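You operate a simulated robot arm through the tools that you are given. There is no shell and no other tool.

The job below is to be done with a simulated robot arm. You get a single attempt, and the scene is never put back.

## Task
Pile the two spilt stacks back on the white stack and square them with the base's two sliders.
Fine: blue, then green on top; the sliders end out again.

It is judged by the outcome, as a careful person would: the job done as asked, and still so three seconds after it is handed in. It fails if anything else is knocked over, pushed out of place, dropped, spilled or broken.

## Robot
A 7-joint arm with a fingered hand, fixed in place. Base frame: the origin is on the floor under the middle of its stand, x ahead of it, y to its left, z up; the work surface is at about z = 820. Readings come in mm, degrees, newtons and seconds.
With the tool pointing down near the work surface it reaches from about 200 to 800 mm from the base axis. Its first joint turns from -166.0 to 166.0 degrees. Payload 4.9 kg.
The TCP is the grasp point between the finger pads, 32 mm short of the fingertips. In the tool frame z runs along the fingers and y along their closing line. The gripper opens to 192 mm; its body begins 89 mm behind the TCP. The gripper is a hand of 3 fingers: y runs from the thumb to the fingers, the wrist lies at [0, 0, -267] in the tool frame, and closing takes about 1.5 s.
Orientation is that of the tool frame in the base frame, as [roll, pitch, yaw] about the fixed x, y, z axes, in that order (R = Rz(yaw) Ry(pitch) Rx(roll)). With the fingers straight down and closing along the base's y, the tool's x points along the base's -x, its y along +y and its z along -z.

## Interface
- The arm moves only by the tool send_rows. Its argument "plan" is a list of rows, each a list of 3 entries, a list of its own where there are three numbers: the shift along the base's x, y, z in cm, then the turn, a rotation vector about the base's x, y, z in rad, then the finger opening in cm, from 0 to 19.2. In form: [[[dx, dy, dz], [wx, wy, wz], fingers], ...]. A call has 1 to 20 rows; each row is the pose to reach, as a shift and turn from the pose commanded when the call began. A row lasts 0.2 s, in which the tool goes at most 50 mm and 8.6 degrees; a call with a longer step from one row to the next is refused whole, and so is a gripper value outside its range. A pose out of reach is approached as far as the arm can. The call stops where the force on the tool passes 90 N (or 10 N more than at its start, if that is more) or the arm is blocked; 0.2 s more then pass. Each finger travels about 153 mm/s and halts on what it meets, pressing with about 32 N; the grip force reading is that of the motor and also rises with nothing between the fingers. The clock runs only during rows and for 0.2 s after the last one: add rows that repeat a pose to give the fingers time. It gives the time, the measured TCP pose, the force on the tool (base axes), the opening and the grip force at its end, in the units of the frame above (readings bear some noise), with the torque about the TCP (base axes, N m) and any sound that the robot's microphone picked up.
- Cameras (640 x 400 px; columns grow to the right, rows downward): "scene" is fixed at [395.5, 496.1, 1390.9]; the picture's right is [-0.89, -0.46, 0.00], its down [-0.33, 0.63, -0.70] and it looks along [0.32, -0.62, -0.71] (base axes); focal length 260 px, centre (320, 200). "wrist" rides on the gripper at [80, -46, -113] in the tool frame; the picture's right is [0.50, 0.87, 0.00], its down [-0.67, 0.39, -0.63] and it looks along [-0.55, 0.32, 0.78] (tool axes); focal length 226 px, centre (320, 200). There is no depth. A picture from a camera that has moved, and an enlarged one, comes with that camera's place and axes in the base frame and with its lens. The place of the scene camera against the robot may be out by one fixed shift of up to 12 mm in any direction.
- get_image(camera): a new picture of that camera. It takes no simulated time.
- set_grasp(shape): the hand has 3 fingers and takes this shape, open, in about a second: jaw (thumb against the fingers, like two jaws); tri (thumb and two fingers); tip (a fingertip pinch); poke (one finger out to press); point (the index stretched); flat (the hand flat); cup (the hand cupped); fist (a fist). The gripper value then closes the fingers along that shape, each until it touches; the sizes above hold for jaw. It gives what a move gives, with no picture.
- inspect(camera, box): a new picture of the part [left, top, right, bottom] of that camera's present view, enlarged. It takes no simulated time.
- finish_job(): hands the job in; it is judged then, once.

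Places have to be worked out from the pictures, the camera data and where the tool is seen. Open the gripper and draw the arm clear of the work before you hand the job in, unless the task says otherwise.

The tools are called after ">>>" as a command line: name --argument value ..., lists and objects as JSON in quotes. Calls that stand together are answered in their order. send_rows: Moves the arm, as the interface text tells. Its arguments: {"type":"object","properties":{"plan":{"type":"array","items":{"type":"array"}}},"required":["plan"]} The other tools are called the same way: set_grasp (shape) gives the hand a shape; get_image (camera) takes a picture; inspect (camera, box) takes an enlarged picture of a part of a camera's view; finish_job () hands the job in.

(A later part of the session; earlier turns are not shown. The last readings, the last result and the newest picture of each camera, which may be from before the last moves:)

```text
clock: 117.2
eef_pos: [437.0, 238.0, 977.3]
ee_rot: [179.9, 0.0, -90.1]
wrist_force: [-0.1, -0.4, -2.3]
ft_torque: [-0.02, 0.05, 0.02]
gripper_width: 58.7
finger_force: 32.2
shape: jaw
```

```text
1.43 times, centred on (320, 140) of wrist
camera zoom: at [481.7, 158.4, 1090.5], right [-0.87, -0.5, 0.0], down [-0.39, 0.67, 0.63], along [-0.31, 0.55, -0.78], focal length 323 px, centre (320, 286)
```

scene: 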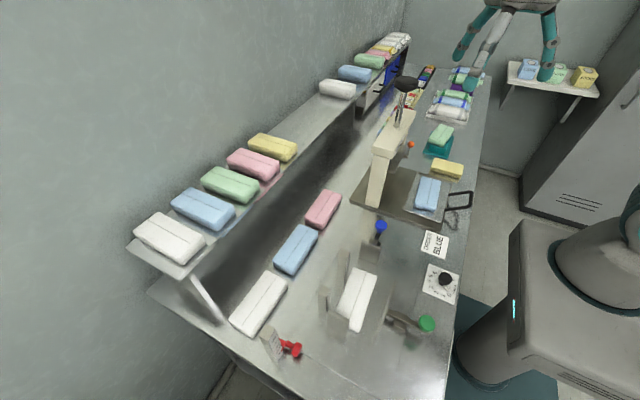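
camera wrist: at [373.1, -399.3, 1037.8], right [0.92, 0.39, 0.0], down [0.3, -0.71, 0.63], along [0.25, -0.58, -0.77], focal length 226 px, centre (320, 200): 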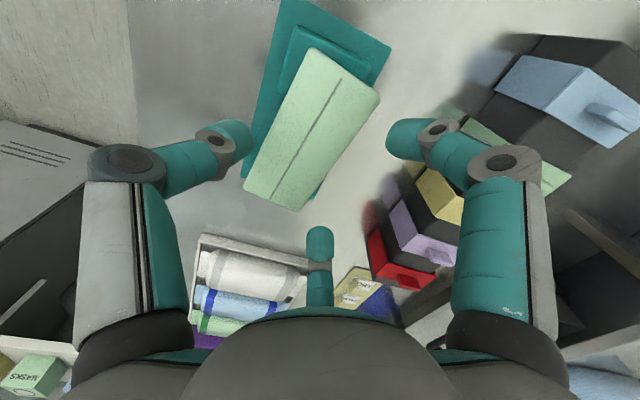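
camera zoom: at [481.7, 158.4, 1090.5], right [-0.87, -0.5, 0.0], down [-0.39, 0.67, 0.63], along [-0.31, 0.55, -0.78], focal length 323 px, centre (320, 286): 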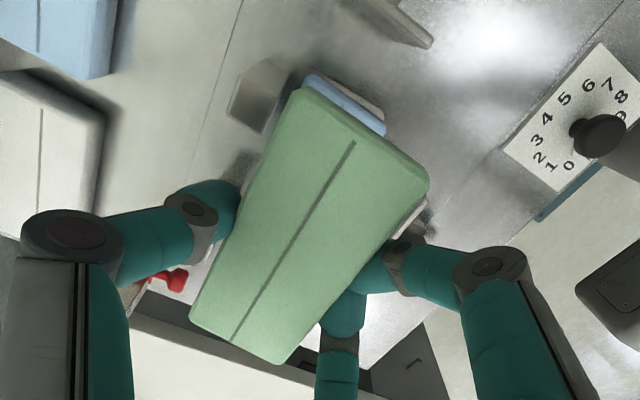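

Green hovers over the blue within a few mm. I'll nudge it +3 mm in y and lower in stages, watching the force.

>>> send_rows --plan '[[[-0.1, 0.2, -1.5], [0, 0, 0], 5.5], [[-0.1, 0.35, -3], [0, 0, 0], 5.5], [[-0.1, 0.35, -4.5], [0, 0, 0], 5.5], [[-0.1, 0.35, -6], [0, 0, 0], 5.5], [[-0.1, 0.35, -7], [0, 0, 0], 5.5]]'

>>> inspect --camera "scene" --box '[305, 230, 405, 340]'

```text
clock: 118.4
eef_pos: [435.9, 242.2, 908.0]
ee_rot: [-180.0, 0.0, -90.1]
wrist_force: [0.0, 0.1, 0.3]
ft_torque: [0.01, 0.0, 0.02]
gripper_width: 58.7
finger_force: 31.8
shape: jaw
```

```text
3.64 times, centred on (355, 285) of scene
camera zoom: at [395.5, 496.1, 1390.9], right [-0.89, -0.46, 0.0], down [-0.33, 0.63, -0.7], along [0.32, -0.62, -0.71], focal length 945 px, centre (193, -109)
```

zoom: 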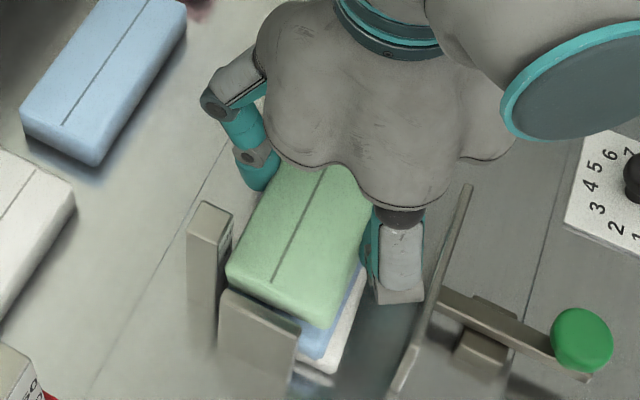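

Clear so far. I'll lower in 4 mm steps toward the blue's top.

>>> send_rows --plan '[[[0, 0, -0.4], [0, 0, 0], 5.5], [[0, 0, -0.8], [0, 0, 0], 5.5], [[0, 0, -1.2], [0, 0, 0], 5.5]]'

```text
clock: 119.2
eef_pos: [436.4, 243.6, 897.3]
ee_rot: [-179.9, -0.1, -90.1]
wrist_force: [-0.3, 0.4, -0.4]
ft_torque: [0.0, 0.02, -0.04]
gripper_width: 58.5
finger_force: 31.8
shape: jaw
```

>>> send_rows --plan '[[[0, 0, -0.25], [0, 0, 0], 5.5], [[0, 0, -0.5], [0, 0, 0], 5.5]]'

>>> inspect --camera "scene" --box '[320, 250, 400, 340]'

```text
clock: 119.8
eef_pos: [435.8, 242.4, 894.3]
ee_rot: [-179.8, 0.1, -90.2]
wrist_force: [-0.6, -0.8, 13.8]
ft_torque: [-0.11, -0.43, -0.03]
gripper_width: 58.7
finger_force: 31.9
shape: jaw
```

```text
4.44 times, centred on (360, 295) of scene
camera zoom: at [395.5, 496.1, 1390.9], right [-0.89, -0.46, 0.0], down [-0.33, 0.63, -0.7], along [0.32, -0.62, -0.71], focal length 1155 px, centre (142, -222)
```

zoom: 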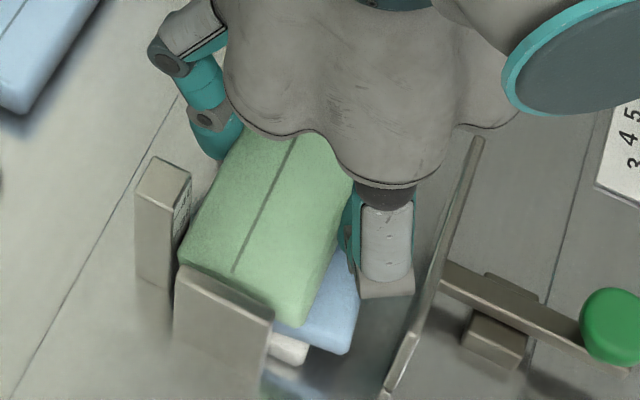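

Contact at 14 N, but the picture suggests the blue has shifted toward -x relative to the white. I'll look closely before doing anything.

>>> inspect --camera "scene" --box '[340, 290, 390, 345]'

>>> inspect --camera "wrist" --box '[160, 0, 480, 280]'

```text
7.27 times, centred on (365, 318) of scene
camera zoom: at [395.5, 496.1, 1390.9], right [-0.89, -0.46, 0.0], down [-0.33, 0.63, -0.7], along [0.32, -0.62, -0.71], focal length 1890 px, centre (-7, -654)
```

zoom: 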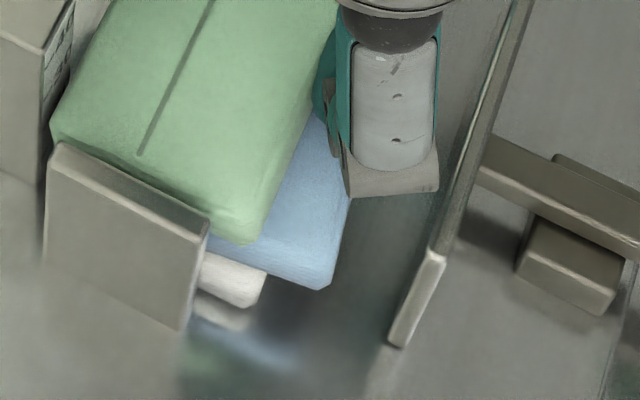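

```text
1.43 times, centred on (320, 140) of wrist
camera zoom: at [481.2, 162.9, 1006.9], right [-0.87, -0.5, 0.0], down [-0.39, 0.67, 0.63], along [-0.31, 0.55, -0.78], focal length 323 px, centre (320, 286)
```

zoom: 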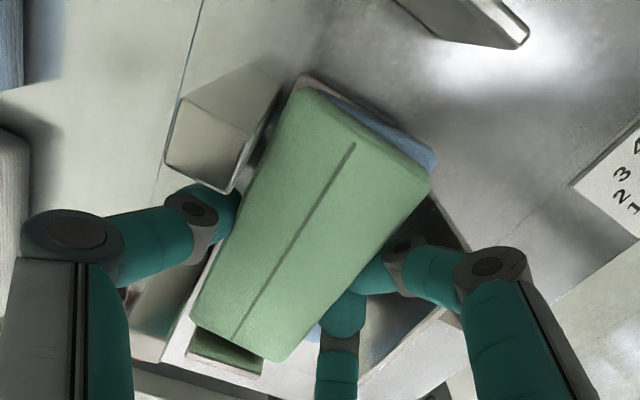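

Lowering the tips nudged the blue about 1–2 cm toward -x, but it still lies flat on the white with the green well over it. The slider will push all three back against the posts, so I'll release here gently after easing up 1 mm.

>>> send_rows --plan '[[[0, 0, 0.1], [0, 0, 0], 5.5], [[0, 0, 0.1], [0, 0, 0], 6.2], [[0, 0, 0.1], [0, 0, 0], 6.8], [[0, 0, 0.1], [0, 0, 0], 7.3], [[0, 0, 0.1], [0, 0, 0], 7.6], [[0, 0, 0.1], [0, 0, 0], 7.6]]'

>>> inspect --camera "scene" --box '[320, 250, 400, 345]'

>>> inspect --camera "wrist" --box '[160, 0, 480, 280]'

```text
clock: 121.2
eef_pos: [435.8, 243.8, 894.6]
ee_rot: [-180.0, 0.2, -90.1]
wrist_force: [-2.6, 0.6, 31.0]
ft_torque: [0.08, 0.61, 0.0]
gripper_width: 75.2
finger_force: 0.0
shape: jaw
```

```text
4.21 times, centred on (360, 298) of scene
camera zoom: at [395.5, 496.1, 1390.9], right [-0.89, -0.46, 0.0], down [-0.33, 0.63, -0.7], along [0.32, -0.62, -0.71], focal length 1094 px, centre (152, -210)
```

zoom: 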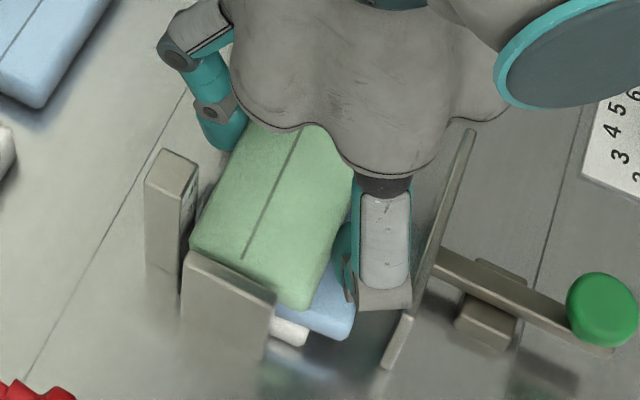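

```text
1.43 times, centred on (320, 140) of wrist
camera zoom: at [480.7, 162.6, 1006.9], right [-0.87, -0.5, 0.0], down [-0.39, 0.67, 0.63], along [-0.31, 0.55, -0.78], focal length 323 px, centre (320, 286)
```

zoom: 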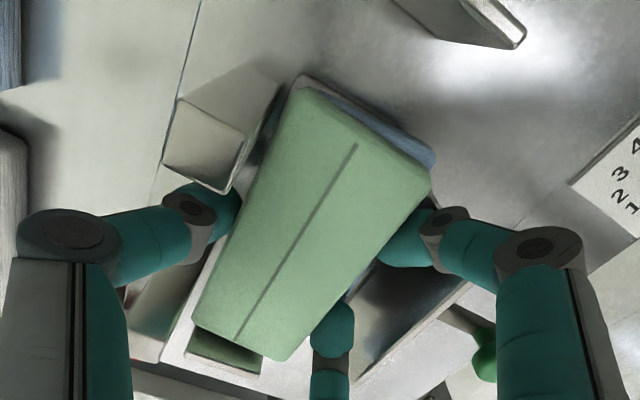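

The opening fingertips are resting on the blue's exposed margin (31 N). I'll ease up a few mm while opening a bit more, then rise clear.

>>> send_rows --plan '[[[0, 0, 0.25], [0, 0, 0], 7.7], [[0, 0, 0.4], [0, 0, 0], 8.3], [[0, 0, 0.5], [0, 0, 0], 9], [[0, 0, 0.6], [0, 0, 0], 9.4], [[0, 0, 1.2], [0, 0, 0], 9.4]]'

>>> inspect --camera "scene" --box '[320, 250, 400, 345]'

```text
clock: 122.4
eef_pos: [436.5, 242.3, 904.0]
ee_rot: [-180.0, -0.1, -90.1]
wrist_force: [0.0, -0.2, 0.6]
ft_torque: [-0.03, 0.0, 0.01]
gripper_width: 93.5
finger_force: 0.1
shape: jaw
```

```text
4.21 times, centred on (360, 298) of scene
camera zoom: at [395.5, 496.1, 1390.9], right [-0.89, -0.46, 0.0], down [-0.33, 0.63, -0.7], along [0.32, -0.62, -0.71], focal length 1094 px, centre (152, -210)
```

zoom: 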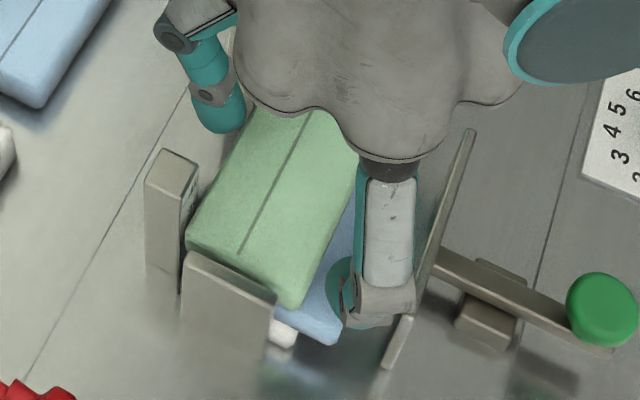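

The green is free and resting on the blue, with no forces. I'll rise clear and look at the pile.

>>> send_rows --plan '[[[0, 0, 1.5], [0, 0, 0], 9.4], [[0, 0, 4], [0, 0, 0], 9.4], [[0, 0, 8], [0, 0, 0], 9.4], [[-2, -4, 10], [0, 0, 0], 9.4], [[-4, -8, 11], [0, 0, 0], 9.4], [[-6, -12, 12], [0, 0, 0], 9.4]]'

>>> inspect --camera "scene" --box '[310, 240, 410, 345]'

>>> get_image --camera "wrist"

>>> inspect --camera "wrist" --box '[180, 60, 460, 300]'

```text
clock: 123.8
eef_pos: [373.2, 121.5, 1024.1]
ee_rot: [179.9, 0.1, -90.1]
wrist_force: [-0.3, 0.3, 0.1]
ft_torque: [0.02, -0.02, -0.02]
gripper_width: 93.8
finger_force: 0.0
shape: jaw
```

```text
3.81 times, centred on (360, 292) of scene
camera zoom: at [395.5, 496.1, 1390.9], right [-0.89, -0.46, 0.0], down [-0.33, 0.63, -0.7], along [0.32, -0.62, -0.71], focal length 990 px, centre (168, -152)
```

zoom: 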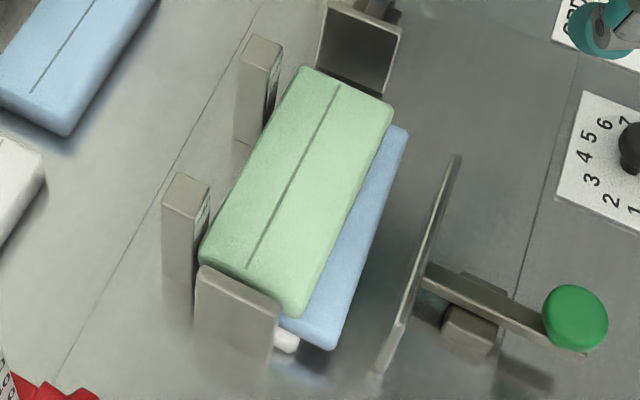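

```text
taken
camera wrist: at [419.2, 40.2, 1136.6], right [-0.87, -0.5, 0.0], down [-0.39, 0.67, 0.63], along [-0.32, 0.55, -0.78], focal length 226 px, centre (320, 200)
```

wrist: 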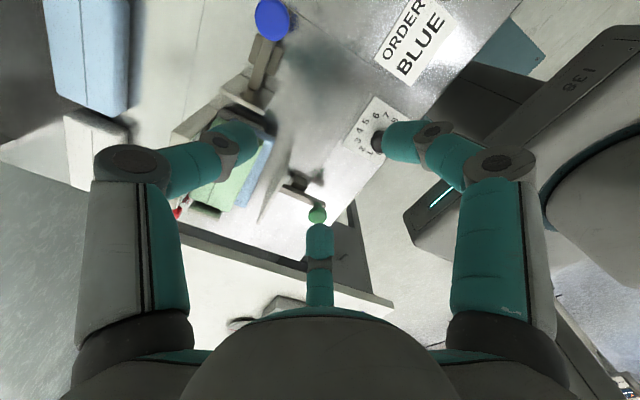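

```text
1.67 times, centred on (320, 180) of wrist
camera zoom: at [419.2, 40.2, 1136.6], right [-0.87, -0.5, 0.0], down [-0.39, 0.67, 0.63], along [-0.32, 0.55, -0.78], focal length 377 px, centre (320, 233)
```

zoom: 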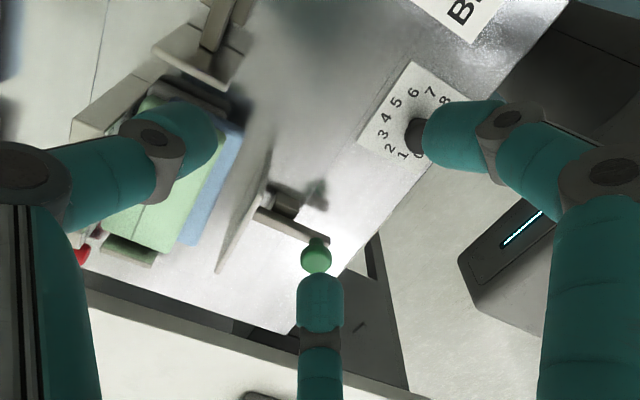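

The order is right: white, blue, green, with the blue offset toward -x for the slider to correct. Now the sliders: I'll look closely at the green knob to plan the grip.

>>> inspect --camera "scene" --box '[385, 295, 445, 345]'

>>> inspect --camera "wrist" --box '[270, 170, 370, 270]'

>>> inspect --camera "scene" --box '[355, 210, 405, 260]'

```text
8.00 times, centred on (415, 320) of scene
camera zoom: at [395.5, 496.1, 1390.9], right [-0.89, -0.46, 0.0], down [-0.33, 0.63, -0.7], along [0.32, -0.62, -0.71], focal length 2079 px, centre (-440, -760)
```

zoom: 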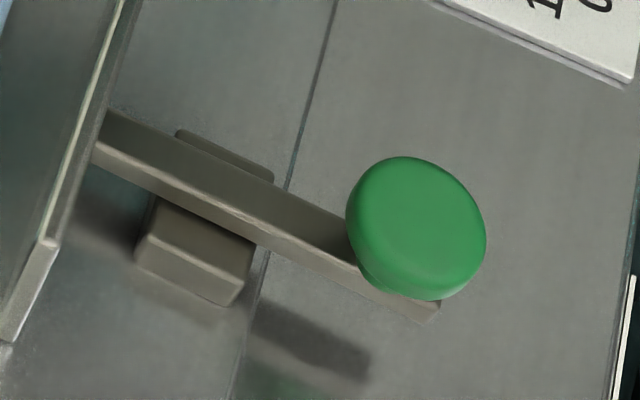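

```text
4.00 times, centred on (320, 220) of wrist
camera zoom: at [419.2, 40.2, 1136.6], right [-0.87, -0.5, 0.0], down [-0.39, 0.67, 0.63], along [-0.32, 0.55, -0.78], focal length 904 px, centre (320, 120)
```

zoom: 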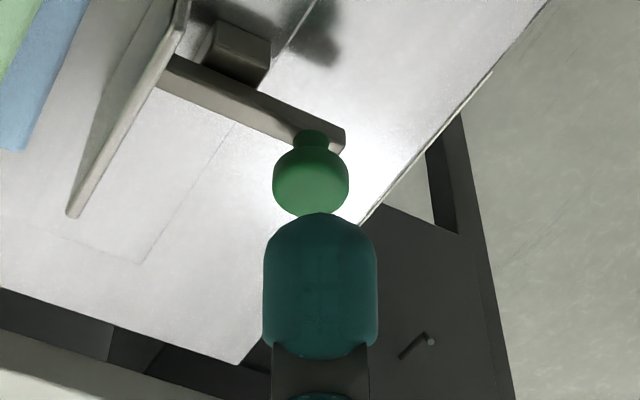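

```text
8.00 times, centred on (380, 235) of scene
camera zoom: at [395.5, 496.1, 1390.9], right [-0.89, -0.46, 0.0], down [-0.33, 0.63, -0.7], along [0.32, -0.62, -0.71], focal length 2079 px, centre (-160, -80)
```

zoom: 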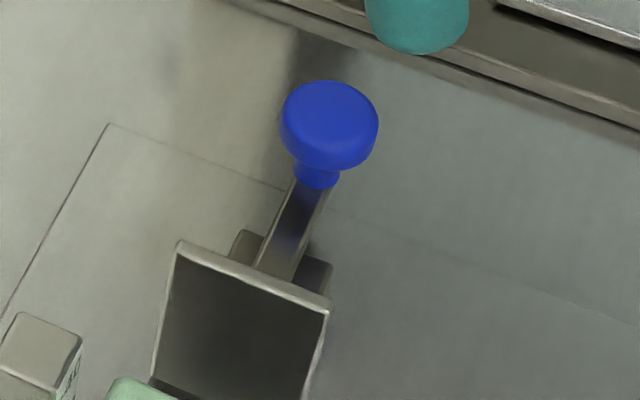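

Both knobs are mushroom caps about 33 mm across. The green one's centre is at (302, 248, 880), and the fingers can close around it from above. I'll move over it with a 7 cm opening.

>>> send_rows --plan '[[[-2, 3, 0], [0, 0, 0], 7], [[-4, 6, 0], [0, 0, 0], 7], [[-6, 9, 0], [0, 0, 0], 7], [[-7.1, 12, -1], [0, 0, 0], 7], [[-7.1, 12.7, -4], [0, 0, 0], 7], [[-7.1, 12.7, -7], [0, 0, 0], 7]]'

>>> inspect --camera "scene" --box '[360, 240, 480, 350]'

>>> inspect --camera "wrist" --box '[180, 30, 460, 280]'

```text
clock: 125.2
eef_pos: [304.6, 249.3, 956.0]
ee_rot: [-179.9, 0.1, -90.1]
wrist_force: [-0.2, -0.1, -0.2]
ft_torque: [0.0, 0.03, 0.02]
gripper_width: 70.4
finger_force: 0.1
shape: jaw
```

```text
3.64 times, centred on (420, 295) of scene
camera zoom: at [395.5, 496.1, 1390.9], right [-0.89, -0.46, 0.0], down [-0.33, 0.63, -0.7], along [0.32, -0.62, -0.71], focal length 945 px, centre (-44, -146)
```

zoom: 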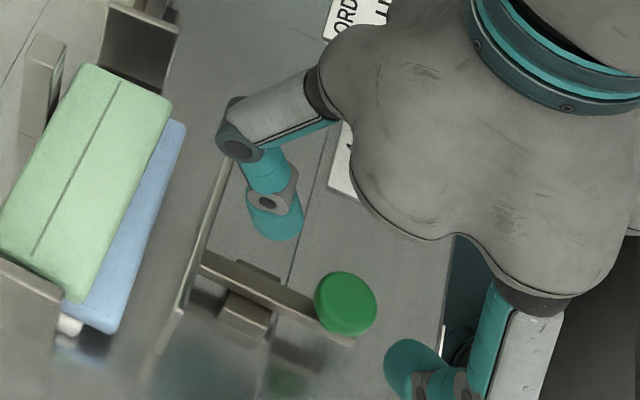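

```text
1.60 times, centred on (320, 155) of wrist
camera zoom: at [349.3, 168.6, 1068.7], right [-0.87, -0.5, 0.0], down [-0.39, 0.67, 0.63], along [-0.31, 0.55, -0.78], focal length 362 px, centre (320, 272)
```

zoom: 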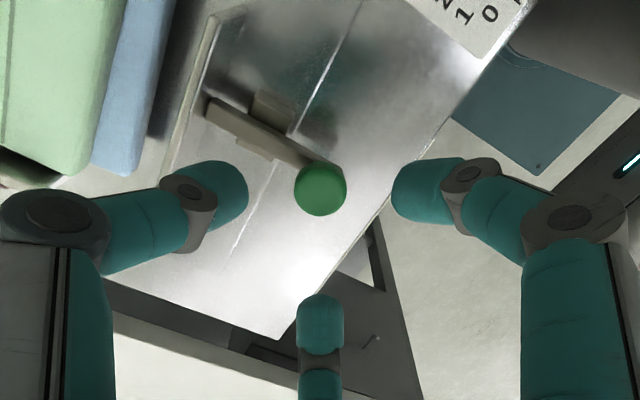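

The knob is right under the grasp point. I'll lower to its cap height and close around it.

>>> send_rows --plan '[[[0, 0, -1.5], [0, 0, 0], 7], [[0, 0, -3], [0, 0, 0], 7], [[0, 0, -4.5], [0, 0, 0], 7], [[0, 0, -5.5], [0, 0, 0], 7], [[0, 0, -5.5], [0, 0, 0], 5.5], [[0, 0, -5.5], [0, 0, 0], 4], [[0, 0, -5.5], [0, 0, 0], 2.8], [[0, 0, -5.5], [0, 0, 0], 1.8], [[0, 0, -5.5], [0, 0, 0], 1.5]]'

>>> inspect --camera "scene" --box '[360, 260, 460, 350]'

>>> inspect --camera "wrist" --box '[180, 30, 460, 280]'

```text
clock: 127.2
eef_pos: [304.5, 250.4, 900.4]
ee_rot: [179.9, 0.0, -90.1]
wrist_force: [1.3, -0.1, -3.6]
ft_torque: [0.01, -0.06, 0.0]
gripper_width: 23.9
finger_force: 32.1
shape: jaw
```

```text
4.44 times, centred on (410, 305) of scene
camera zoom: at [395.5, 496.1, 1390.9], right [-0.89, -0.46, 0.0], down [-0.33, 0.63, -0.7], along [0.32, -0.62, -0.71], focal length 1155 px, centre (-80, -267)
```

zoom: 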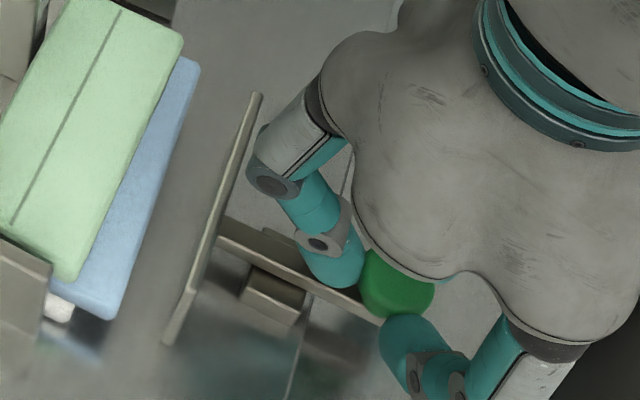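

```text
1.60 times, centred on (320, 155) of wrist
camera zoom: at [349.3, 169.8, 1013.4], right [-0.87, -0.5, 0.0], down [-0.39, 0.67, 0.63], along [-0.31, 0.55, -0.78], focal length 362 px, centre (320, 272)
```

zoom: 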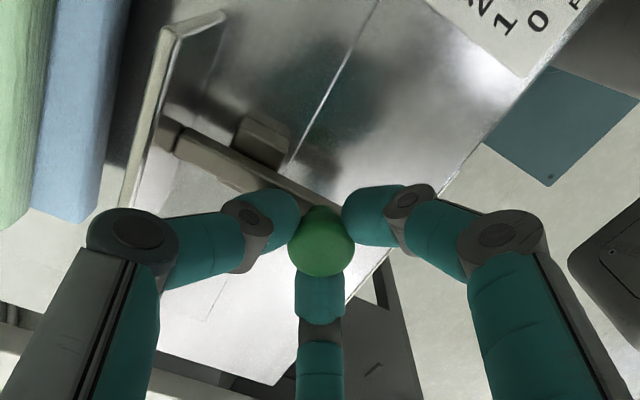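

The knob is gripped at 32 N. I'll push the green slider in toward +x, first 25 mm.

>>> send_rows --plan '[[[0.5, 0, 0], [0, 0, 0], 1.5], [[1, 0, 0], [0, 0, 0], 1.5], [[1.5, 0, 0], [0, 0, 0], 1.5], [[2, 0, 0], [0, 0, 0], 1.5], [[2.5, 0, 0], [0, 0, 0], 1.5]]'

>>> inspect --camera "scene" --box '[310, 240, 430, 350]'

```text
clock: 128.4
eef_pos: [329.3, 250.3, 901.0]
ee_rot: [-179.9, 0.1, -90.1]
wrist_force: [-0.4, 6.4, -2.4]
ft_torque: [0.16, 0.0, 0.05]
gripper_width: 23.4
finger_force: 32.2
shape: jaw
```

```text
3.64 times, centred on (370, 295) of scene
camera zoom: at [395.5, 496.1, 1390.9], right [-0.89, -0.46, 0.0], down [-0.33, 0.63, -0.7], along [0.32, -0.62, -0.71], focal length 945 px, centre (138, -146)
```

zoom: 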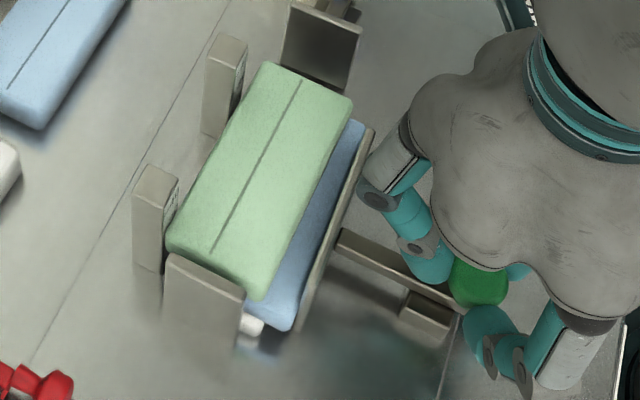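

The slider runs easily and its plate has reached the blue. I'll continue in smaller steps, checking the force.

>>> send_rows --plan '[[[0.3, 0, 0], [0, 0, 0], 1.5], [[0.6, 0, 0], [0, 0, 0], 1.5], [[0.9, 0, 0], [0, 0, 0], 1.5], [[1.2, 0, 0], [0, 0, 0], 1.5]]'

>>> inspect --camera "scene" --box '[310, 240, 430, 350]'

```text
clock: 129.4
eef_pos: [341.7, 249.7, 900.3]
ee_rot: [-179.9, 0.0, -90.1]
wrist_force: [-1.0, 6.2, 3.9]
ft_torque: [0.13, -0.01, 0.05]
gripper_width: 23.4
finger_force: 32.1
shape: jaw
```

```text
3.64 times, centred on (370, 295) of scene
camera zoom: at [395.5, 496.1, 1390.9], right [-0.89, -0.46, 0.0], down [-0.33, 0.63, -0.7], along [0.32, -0.62, -0.71], focal length 945 px, centre (138, -146)
```

zoom: 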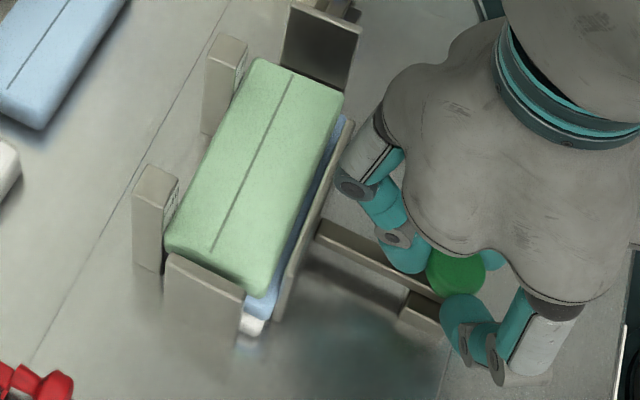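

It's working, with low force. I'll continue in 2 mm steps until it firms up against the posts.

>>> send_rows --plan '[[[0.2, 0, 0], [0, 0, 0], 1.5], [[0.4, 0, 0], [0, 0, 0], 1.5], [[0.6, 0, 0], [0, 0, 0], 1.5], [[0.8, 0, 0], [0, 0, 0], 1.5]]'

>>> inspect --camera "scene" --box '[310, 240, 430, 350]'

```text
clock: 130.4
eef_pos: [348.1, 248.1, 900.3]
ee_rot: [179.9, 0.0, -90.1]
wrist_force: [-11.5, 9.9, 3.4]
ft_torque: [0.27, 0.36, 0.04]
gripper_width: 23.5
finger_force: 32.1
shape: jaw
```

```text
3.64 times, centred on (370, 295) of scene
camera zoom: at [395.5, 496.1, 1390.9], right [-0.89, -0.46, 0.0], down [-0.33, 0.63, -0.7], along [0.32, -0.62, -0.71], focal length 945 px, centre (138, -146)
```

zoom: 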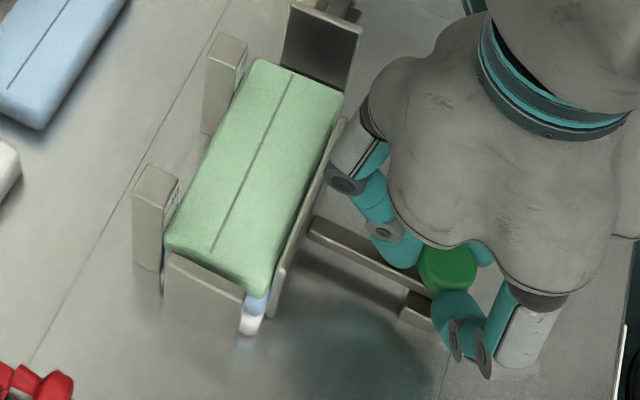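

The resistance is now 11 N: the plate is pressing the pile against the posts. I'll look closely at the alignment.

>>> inspect --camera "scene" --box '[320, 250, 380, 340]'

>>> inspect --camera "scene" --box '[340, 300, 375, 335]'

>>> inspect --camera "wrist" --box '[60, 0, 340, 250]'

```text
4.44 times, centred on (350, 295) of scene
camera zoom: at [395.5, 496.1, 1390.9], right [-0.89, -0.46, 0.0], down [-0.33, 0.63, -0.7], along [0.32, -0.62, -0.71], focal length 1155 px, centre (187, -222)
```

zoom: 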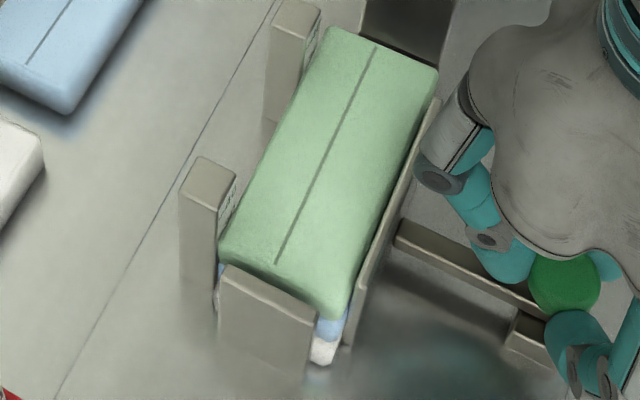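

```text
11.43 times, centred on (358, 318) of scene
camera zoom: at [395.5, 496.1, 1390.9], right [-0.89, -0.46, 0.0], down [-0.33, 0.63, -0.7], along [0.32, -0.62, -0.71], focal length 2970 px, centre (-109, -1143)
```

zoom: 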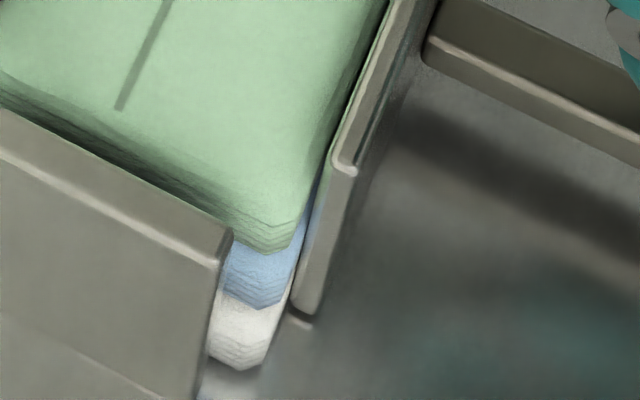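

```text
1.60 times, centred on (200, 125) of wrist
camera zoom: at [393.5, 168.8, 1013.1], right [-0.87, -0.5, 0.0], down [-0.39, 0.67, 0.63], along [-0.32, 0.55, -0.78], focal length 362 px, centre (512, 320)
```

zoom: 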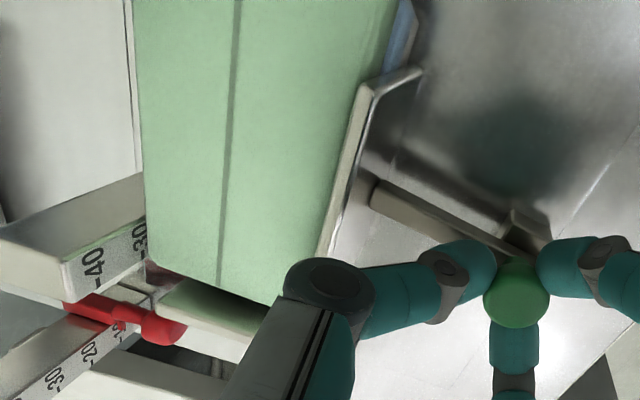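

The three -x edges line up along the plate. I'll press 3 mm further for a firm squaring, watching the force.

>>> send_rows --plan '[[[0.15, 0, 0], [0, 0, 0], 1.5], [[0.3, 0, 0], [0, 0, 0], 1.5], [[0.3, 0, 0], [0, 0, 0], 1.5]]'

>>> inspect --camera "scene" --box '[320, 250, 380, 340]'

```text
clock: 131.2
eef_pos: [352.1, 248.1, 900.3]
ee_rot: [179.9, -0.1, -90.1]
wrist_force: [-23.4, 8.2, 7.3]
ft_torque: [0.22, 0.74, 0.01]
gripper_width: 23.1
finger_force: 32.1
shape: jaw
```

```text
4.44 times, centred on (350, 295) of scene
camera zoom: at [395.5, 496.1, 1390.9], right [-0.89, -0.46, 0.0], down [-0.33, 0.63, -0.7], along [0.32, -0.62, -0.71], focal length 1155 px, centre (187, -222)
```

zoom: 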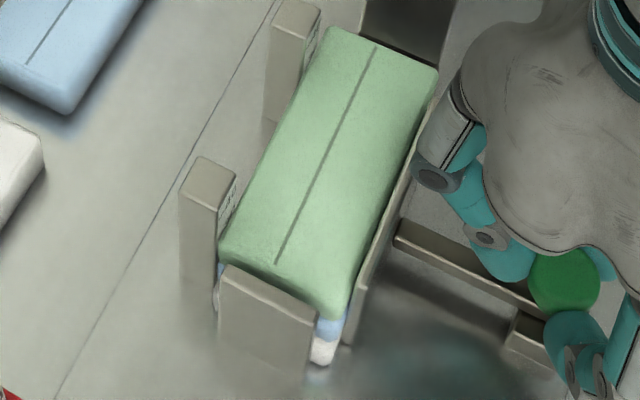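

Squared firmly in x at 23 N. I'll relax the push by about 3 mm so the plate just guides the pile, then let go of the green knob and leave that slider in while I work the blue one.

>>> send_rows --plan '[[[-0.25, 0, 0], [0, 0, 0], 1.5], [[-0.4, 0, 0], [0, 0, 0], 1.5], [[-0.4, 0, 0], [0, 0, 0], 3], [[-0.4, 0, 0], [0, 0, 0], 4.5], [[-0.4, 0, 0], [0, 0, 0], 6], [[-0.4, 0, 0], [0, 0, 0], 6.5]]'

>>> inspect --camera "scene" --box '[310, 240, 430, 350]'

```text
clock: 132.6
eef_pos: [350.1, 249.6, 902.3]
ee_rot: [-180.0, 0.0, -90.1]
wrist_force: [-0.2, -0.2, -0.5]
ft_torque: [-0.02, 0.03, -0.02]
gripper_width: 64.3
finger_force: 0.0
shape: jaw
```

```text
3.64 times, centred on (370, 295) of scene
camera zoom: at [395.5, 496.1, 1390.9], right [-0.89, -0.46, 0.0], down [-0.33, 0.63, -0.7], along [0.32, -0.62, -0.71], focal length 945 px, centre (138, -146)
```

zoom: 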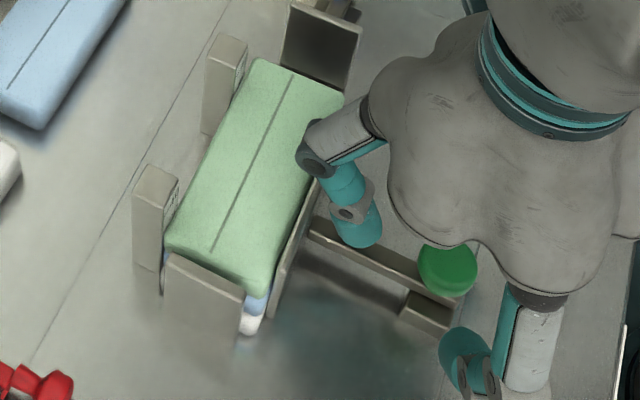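

The green slider stays in and lightly touching. I'll rise and go to the blue knob at about (450, 63).

>>> send_rows --plan '[[[0, 0, 3], [0, 0, 0], 7], [[0, 0, 7], [0, 0, 0], 7], [[0, -2, 10], [0, 0, 0], 7], [[2, -6, 10], [0, 0, 0], 7], [[4, -10, 10], [0, 0, 0], 7], [[7, -13.5, 10], [0, 0, 0], 7], [[9, -17, 10], [0, 0, 0], 7], [[10, -18.6, 9], [0, 0, 0], 7], [[10, -18.6, 6], [0, 0, 0], 7]]'

>>> inspect --camera "scene" --box '[310, 240, 430, 350]'

>>> inspect --camera "wrist" --box '[180, 30, 460, 280]'

```text
clock: 134.6
eef_pos: [449.0, 63.1, 960.3]
ee_rot: [-179.8, 0.0, -90.1]
wrist_force: [0.0, -0.4, 1.1]
ft_torque: [0.04, 0.01, 0.0]
gripper_width: 69.8
finger_force: 0.0
shape: jaw
```

```text
3.64 times, centred on (370, 295) of scene
camera zoom: at [395.5, 496.1, 1390.9], right [-0.89, -0.46, 0.0], down [-0.33, 0.63, -0.7], along [0.32, -0.62, -0.71], focal length 945 px, centre (138, -146)
```

zoom: 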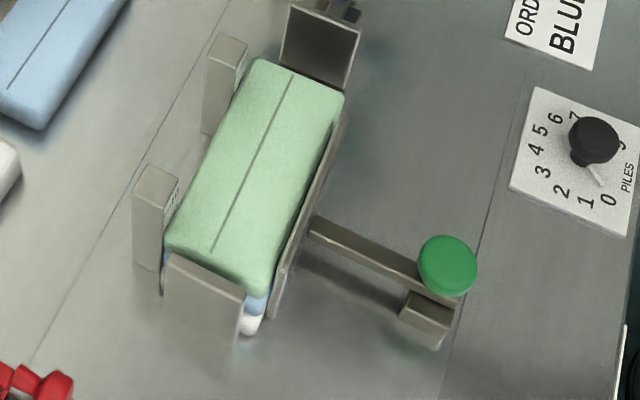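

```text
1.60 times, centred on (320, 155) of wrist
camera zoom: at [493.8, -17.3, 1073.3], right [-0.87, -0.5, 0.0], down [-0.39, 0.67, 0.63], along [-0.31, 0.55, -0.78], focal length 362 px, centre (320, 272)
```

zoom: 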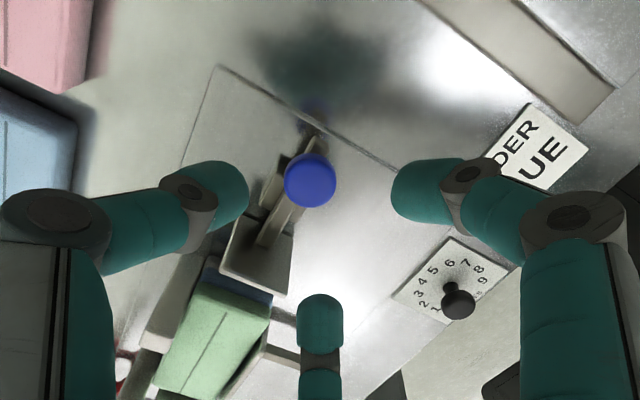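

The blue knob is at (455, 64). I'll shift 6 mm, lower to cap height and close around it.

>>> send_rows --plan '[[[0.6, 0, -1.5], [0, 0, 0], 7], [[0.6, 0, -3], [0, 0, 0], 7], [[0.6, 0, -4.5], [0, 0, 0], 7], [[0.6, 0, -5.9], [0, 0, 0], 7], [[0.6, 0, -5.9], [0, 0, 0], 5.5], [[0.6, 0, -5.9], [0, 0, 0], 4], [[0.6, 0, -5.9], [0, 0, 0], 2.8], [[0.6, 0, -5.9], [0, 0, 0], 1.8], [[0.6, 0, -5.9], [0, 0, 0], 1.5]]'

>>> inspect --camera "wrist" --box '[180, 30, 460, 280]'

>>> inspect --camera "scene" --box '[310, 200, 430, 310]'

```text
clock: 136.6
eef_pos: [455.8, 65.8, 902.8]
ee_rot: [-179.7, 0.0, -89.7]
wrist_force: [11.5, 57.3, 17.4]
ft_torque: [-9.47, 0.01, 3.95]
gripper_width: 20.8
finger_force: 32.1
shape: jaw
```

```text
1.60 times, centred on (320, 155) of wrist
camera zoom: at [500.2, -14.0, 1015.7], right [-0.86, -0.5, 0.0], down [-0.39, 0.67, 0.63], along [-0.31, 0.55, -0.78], focal length 362 px, centre (320, 272)
```

zoom: 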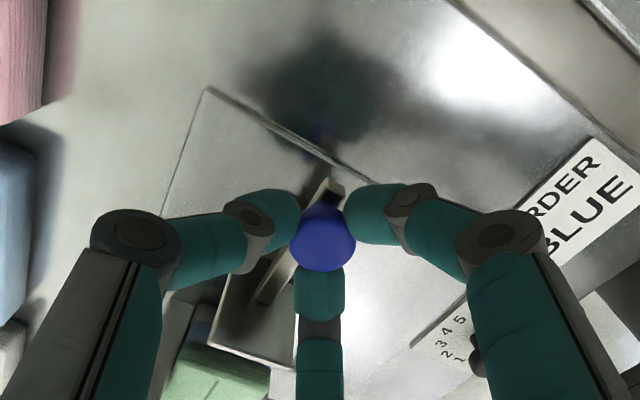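

```text
3.64 times, centred on (370, 255) of scene
camera zoom: at [395.5, 496.1, 1390.9], right [-0.89, -0.46, 0.0], down [-0.33, 0.63, -0.7], along [0.32, -0.62, -0.71], focal length 945 px, centre (138, 0)
```

zoom: 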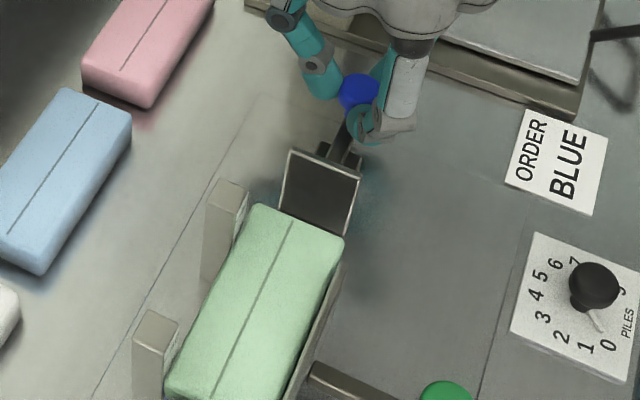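

There's an unexpected 57 N sideways force, with a torque that places the contact high up on the hand or arm on the -y side, probably the press. I'll check the picture immediately.

>>> get_image --camera "scene"

>>> inspect --camera "scene" --box '[340, 90, 480, 250]'

```text
taken
```

scene: 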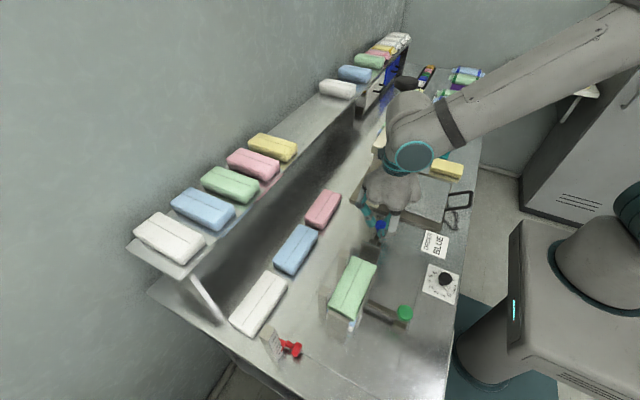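

```text
2.50 times, centred on (410, 170) of scene
camera zoom: at [395.5, 496.1, 1390.9], right [-0.89, -0.46, 0.0], down [-0.33, 0.63, -0.7], along [0.32, -0.62, -0.71], focal length 650 px, centre (95, 275)
```

zoom: 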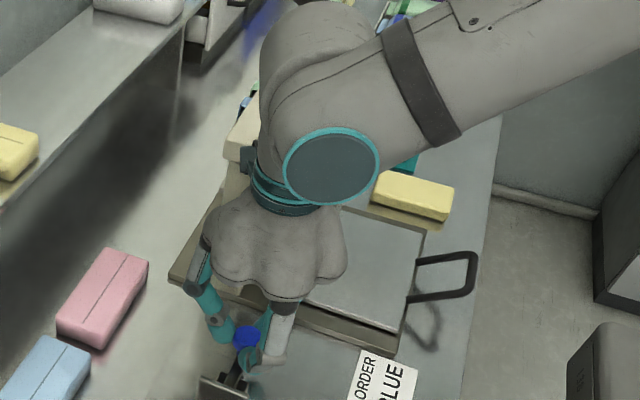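

The wrist camera's housing is touching the end of the press head. Moving toward +y, which is the push I want anyway, relieves it; I'll push in with this grip and re-grip with another yaw for pulling out.

>>> send_rows --plan '[[[0, 0.4, 0], [0, 0, 0], 1.5], [[0, 0.8, 0], [0, 0, 0], 1.5], [[0, 1.2, 0], [0, 0, 0], 1.5]]'

>>> inspect --camera "scene" --box '[340, 90, 480, 250]'

```text
clock: 137.4
eef_pos: [456.0, 74.5, 901.6]
ee_rot: [-180.0, 0.0, -90.2]
wrist_force: [9.0, -1.2, 25.8]
ft_torque: [-0.12, -0.36, 0.06]
gripper_width: 21.5
finger_force: 32.2
shape: jaw
```

```text
2.50 times, centred on (410, 170) of scene
camera zoom: at [395.5, 496.1, 1390.9], right [-0.89, -0.46, 0.0], down [-0.33, 0.63, -0.7], along [0.32, -0.62, -0.71], focal length 650 px, centre (95, 275)
```

zoom: 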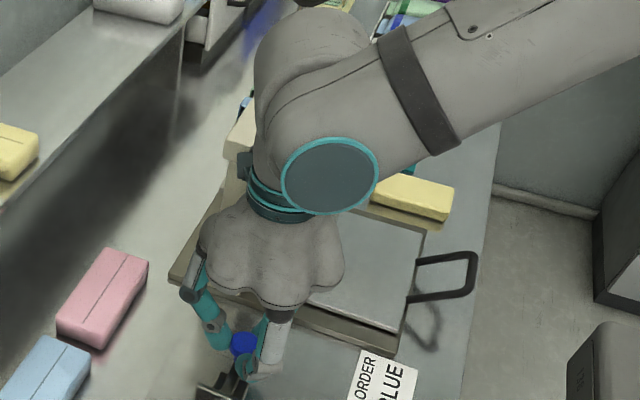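

The press contact is gone. A 26 N vertical load on the knob remains, so I'll raise 2 mm and keep pushing the blue slider toward +y.

>>> send_rows --plan '[[[0, 0.3, 0.1], [0, 0, 0], 1.5], [[0, 0.7, 0.2], [0, 0, 0], 1.5], [[0, 1.1, 0.2], [0, 0, 0], 1.5], [[0, 1.5, 0.2], [0, 0, 0], 1.5], [[0, 1.8, 0.2], [0, 0, 0], 1.5]]'

>>> inspect --camera "scene" --box '[310, 210, 430, 345]'

```text
clock: 138.6
eef_pos: [454.6, 92.7, 902.7]
ee_rot: [179.9, 0.0, -90.1]
wrist_force: [9.5, -1.3, 1.3]
ft_torque: [-0.06, -0.38, 0.03]
gripper_width: 21.2
finger_force: 31.7
shape: jaw
```

```text
2.96 times, centred on (370, 278) of scene
camera zoom: at [395.5, 496.1, 1390.9], right [-0.89, -0.46, 0.0], down [-0.33, 0.63, -0.7], along [0.32, -0.62, -0.71], focal length 770 px, centre (172, -30)
```

zoom: 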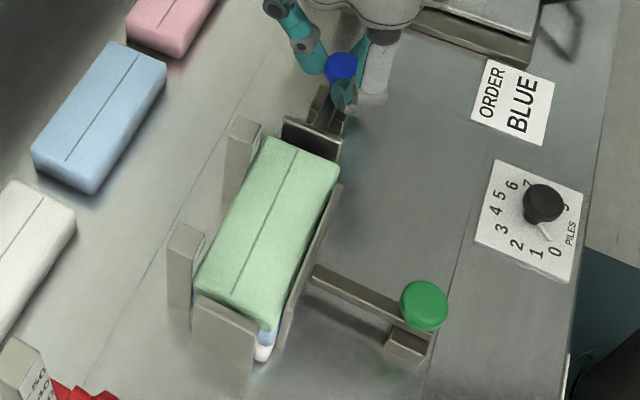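

The blue slider's plate is close to the pile's -y end. I'll go on in 3 mm steps.

>>> send_rows --plan '[[[0, 0.3, 0], [0, 0, 0], 1.5], [[0, 0.6, 0], [0, 0, 0], 1.5], [[0, 0.9, 0], [0, 0, 0], 1.5], [[0, 1.2, 0], [0, 0, 0], 1.5]]'

>>> inspect --camera "scene" --box '[310, 210, 430, 345]'

```text
clock: 139.6
eef_pos: [453.8, 104.4, 902.4]
ee_rot: [179.9, 0.0, -90.1]
wrist_force: [10.3, -0.4, -12.2]
ft_torque: [-0.07, -0.36, 0.03]
gripper_width: 21.4
finger_force: 31.6
shape: jaw
```

```text
2.96 times, centred on (370, 278) of scene
camera zoom: at [395.5, 496.1, 1390.9], right [-0.89, -0.46, 0.0], down [-0.33, 0.63, -0.7], along [0.32, -0.62, -0.71], focal length 770 px, centre (172, -30)
```

zoom: 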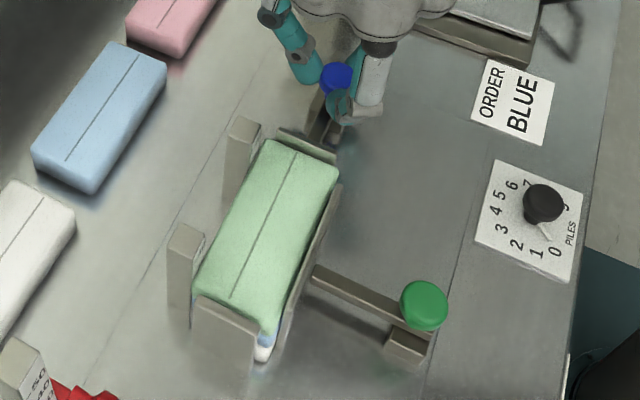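

The plate is now moving the pile. I'll continue with 2 mm steps until it firms up against the end plate.

>>> send_rows --plan '[[[0, 0.2, -0.1], [0, 0, 0], 1.5], [[0, 0.4, -0.1], [0, 0, 0], 1.5], [[0, 0.6, -0.1], [0, 0, 0], 1.5]]'

>>> inspect --camera "scene" --box '[310, 230, 400, 345]'

```text
clock: 140.4
eef_pos: [455.6, 109.5, 902.4]
ee_rot: [180.0, -0.1, -90.1]
wrist_force: [4.5, -19.1, 0.5]
ft_torque: [-0.58, -0.23, -0.12]
gripper_width: 21.2
finger_force: 32.5
shape: jaw
```

```text
3.48 times, centred on (355, 288) of scene
camera zoom: at [395.5, 496.1, 1390.9], right [-0.89, -0.46, 0.0], down [-0.33, 0.63, -0.7], along [0.32, -0.62, -0.71], focal length 904 px, centre (198, -104)
```

zoom: 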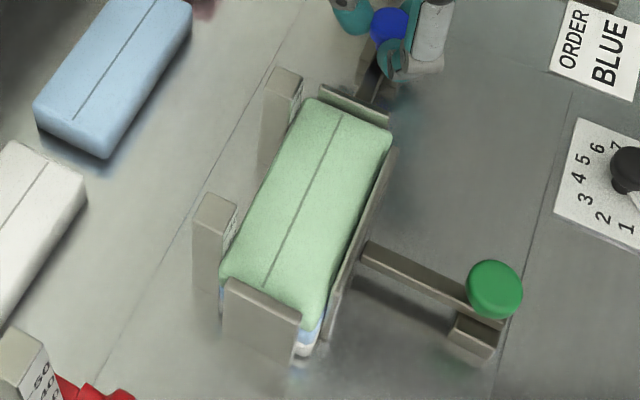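

Resistance is 19 N in y. I'll check the +y ends at the end plate, then press slightly more.

>>> send_rows --plan '[[[0, 0.15, 0], [0, 0, 0], 1.5], [[0, 0.25, 0], [0, 0, 0], 1.5], [[0, 0.25, 0], [0, 0, 0], 1.5]]'

>>> inspect --camera "scene" --box '[335, 295, 375, 340]'

>>> inspect --camera "scene" --box '[330, 235, 390, 295]'

>>> inspect --camera "wrist" --box '[120, 100, 340, 330]'

```text
clock: 141.2
eef_pos: [454.7, 113.5, 902.5]
ee_rot: [-179.9, -0.2, -90.0]
wrist_force: [3.3, -34.8, 2.2]
ft_torque: [-1.05, -0.18, -0.29]
gripper_width: 21.1
finger_force: 32.1
shape: jaw
```

```text
8.89 times, centred on (355, 318) of scene
camera zoom: at [395.5, 496.1, 1390.9], right [-0.89, -0.46, 0.0], down [-0.33, 0.63, -0.7], along [0.32, -0.62, -0.71], focal length 2310 px, centre (9, -844)
```

zoom: 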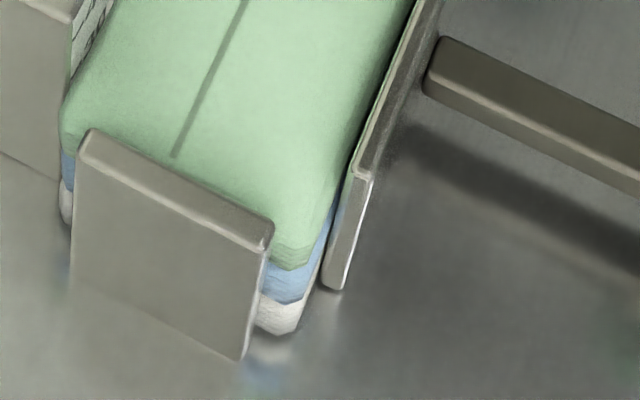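

```text
6.67 times, centred on (360, 265) of scene
camera zoom: at [395.5, 496.1, 1390.9], right [-0.89, -0.46, 0.0], down [-0.33, 0.63, -0.7], along [0.32, -0.62, -0.71], focal length 1733 px, centre (53, -233)
```

zoom: 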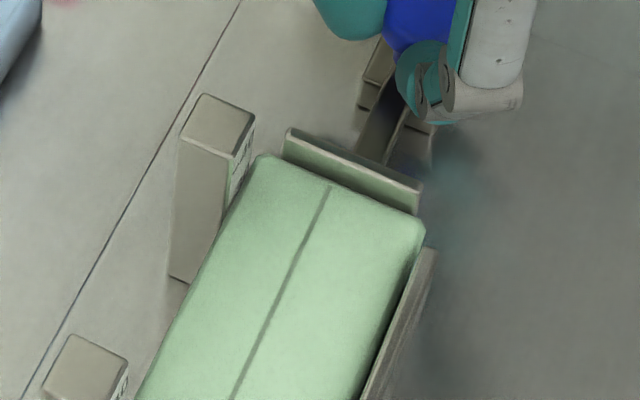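

```text
1.74 times, centred on (230, 215) of wrist
camera zoom: at [499.5, 32.3, 1015.4], right [-0.87, -0.5, 0.0], down [-0.39, 0.67, 0.63], along [-0.32, 0.55, -0.78], focal length 393 px, centre (476, 174)
```

zoom: 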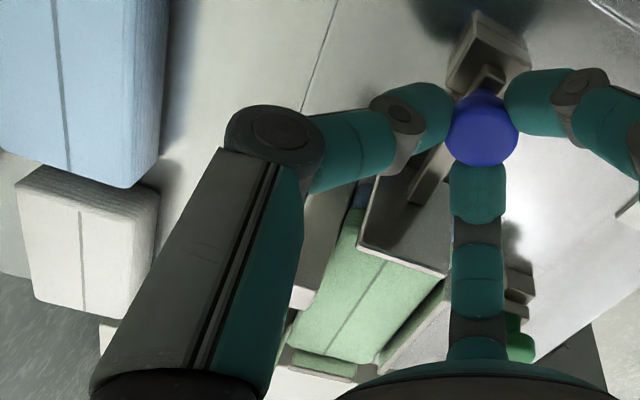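

All three ends sit flush at the end plate, at 35 N. I'll relax the push by about 8 mm so nothing springs, release the knob, rise, and turn the hand to yaw 90° so the camera is away from the press for pulling out.

>>> send_rows --plan '[[[0, -0.3, 0], [0, 0, 0], 1.5], [[0, -0.6, 0], [0, 0, 0], 1.5], [[0, -0.8, 0], [0, 0, 0], 1.5], [[0, -0.8, 0], [0, 0, 0], 3], [[0, -0.8, 0], [0, 0, 0], 4.5], [[0, -0.8, 0], [0, 0, 0], 6], [[0, -0.8, 0], [0, 0, 0], 7], [[0, -0.8, 3], [0, 0, 0], 7], [[0, -0.8, 7], [0, 0, 0], 7], [[0, -0.8, 10], [0, 0, 0], 7]]'

>>> inspect --camera "scene" --box '[310, 220, 430, 345]'

```text
clock: 143.4
eef_pos: [452.7, 106.3, 1001.7]
ee_rot: [-180.0, 0.0, -90.1]
wrist_force: [-0.7, -1.1, 0.5]
ft_torque: [0.0, 0.0, 0.0]
gripper_width: 69.6
finger_force: 0.0
shape: jaw
```

```text
3.20 times, centred on (370, 282) of scene
camera zoom: at [395.5, 496.1, 1390.9], right [-0.89, -0.46, 0.0], down [-0.33, 0.63, -0.7], along [0.32, -0.62, -0.71], focal length 832 px, centre (160, -64)
```

zoom: 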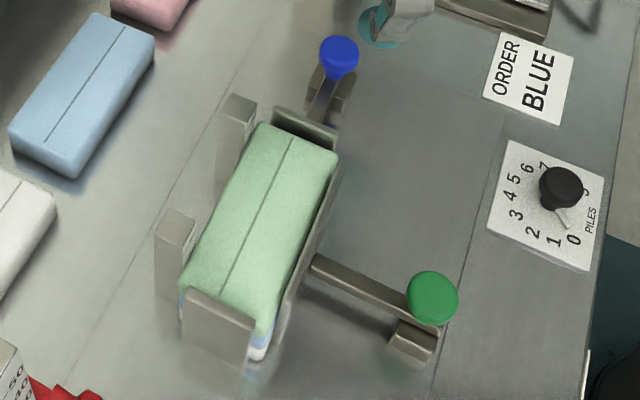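

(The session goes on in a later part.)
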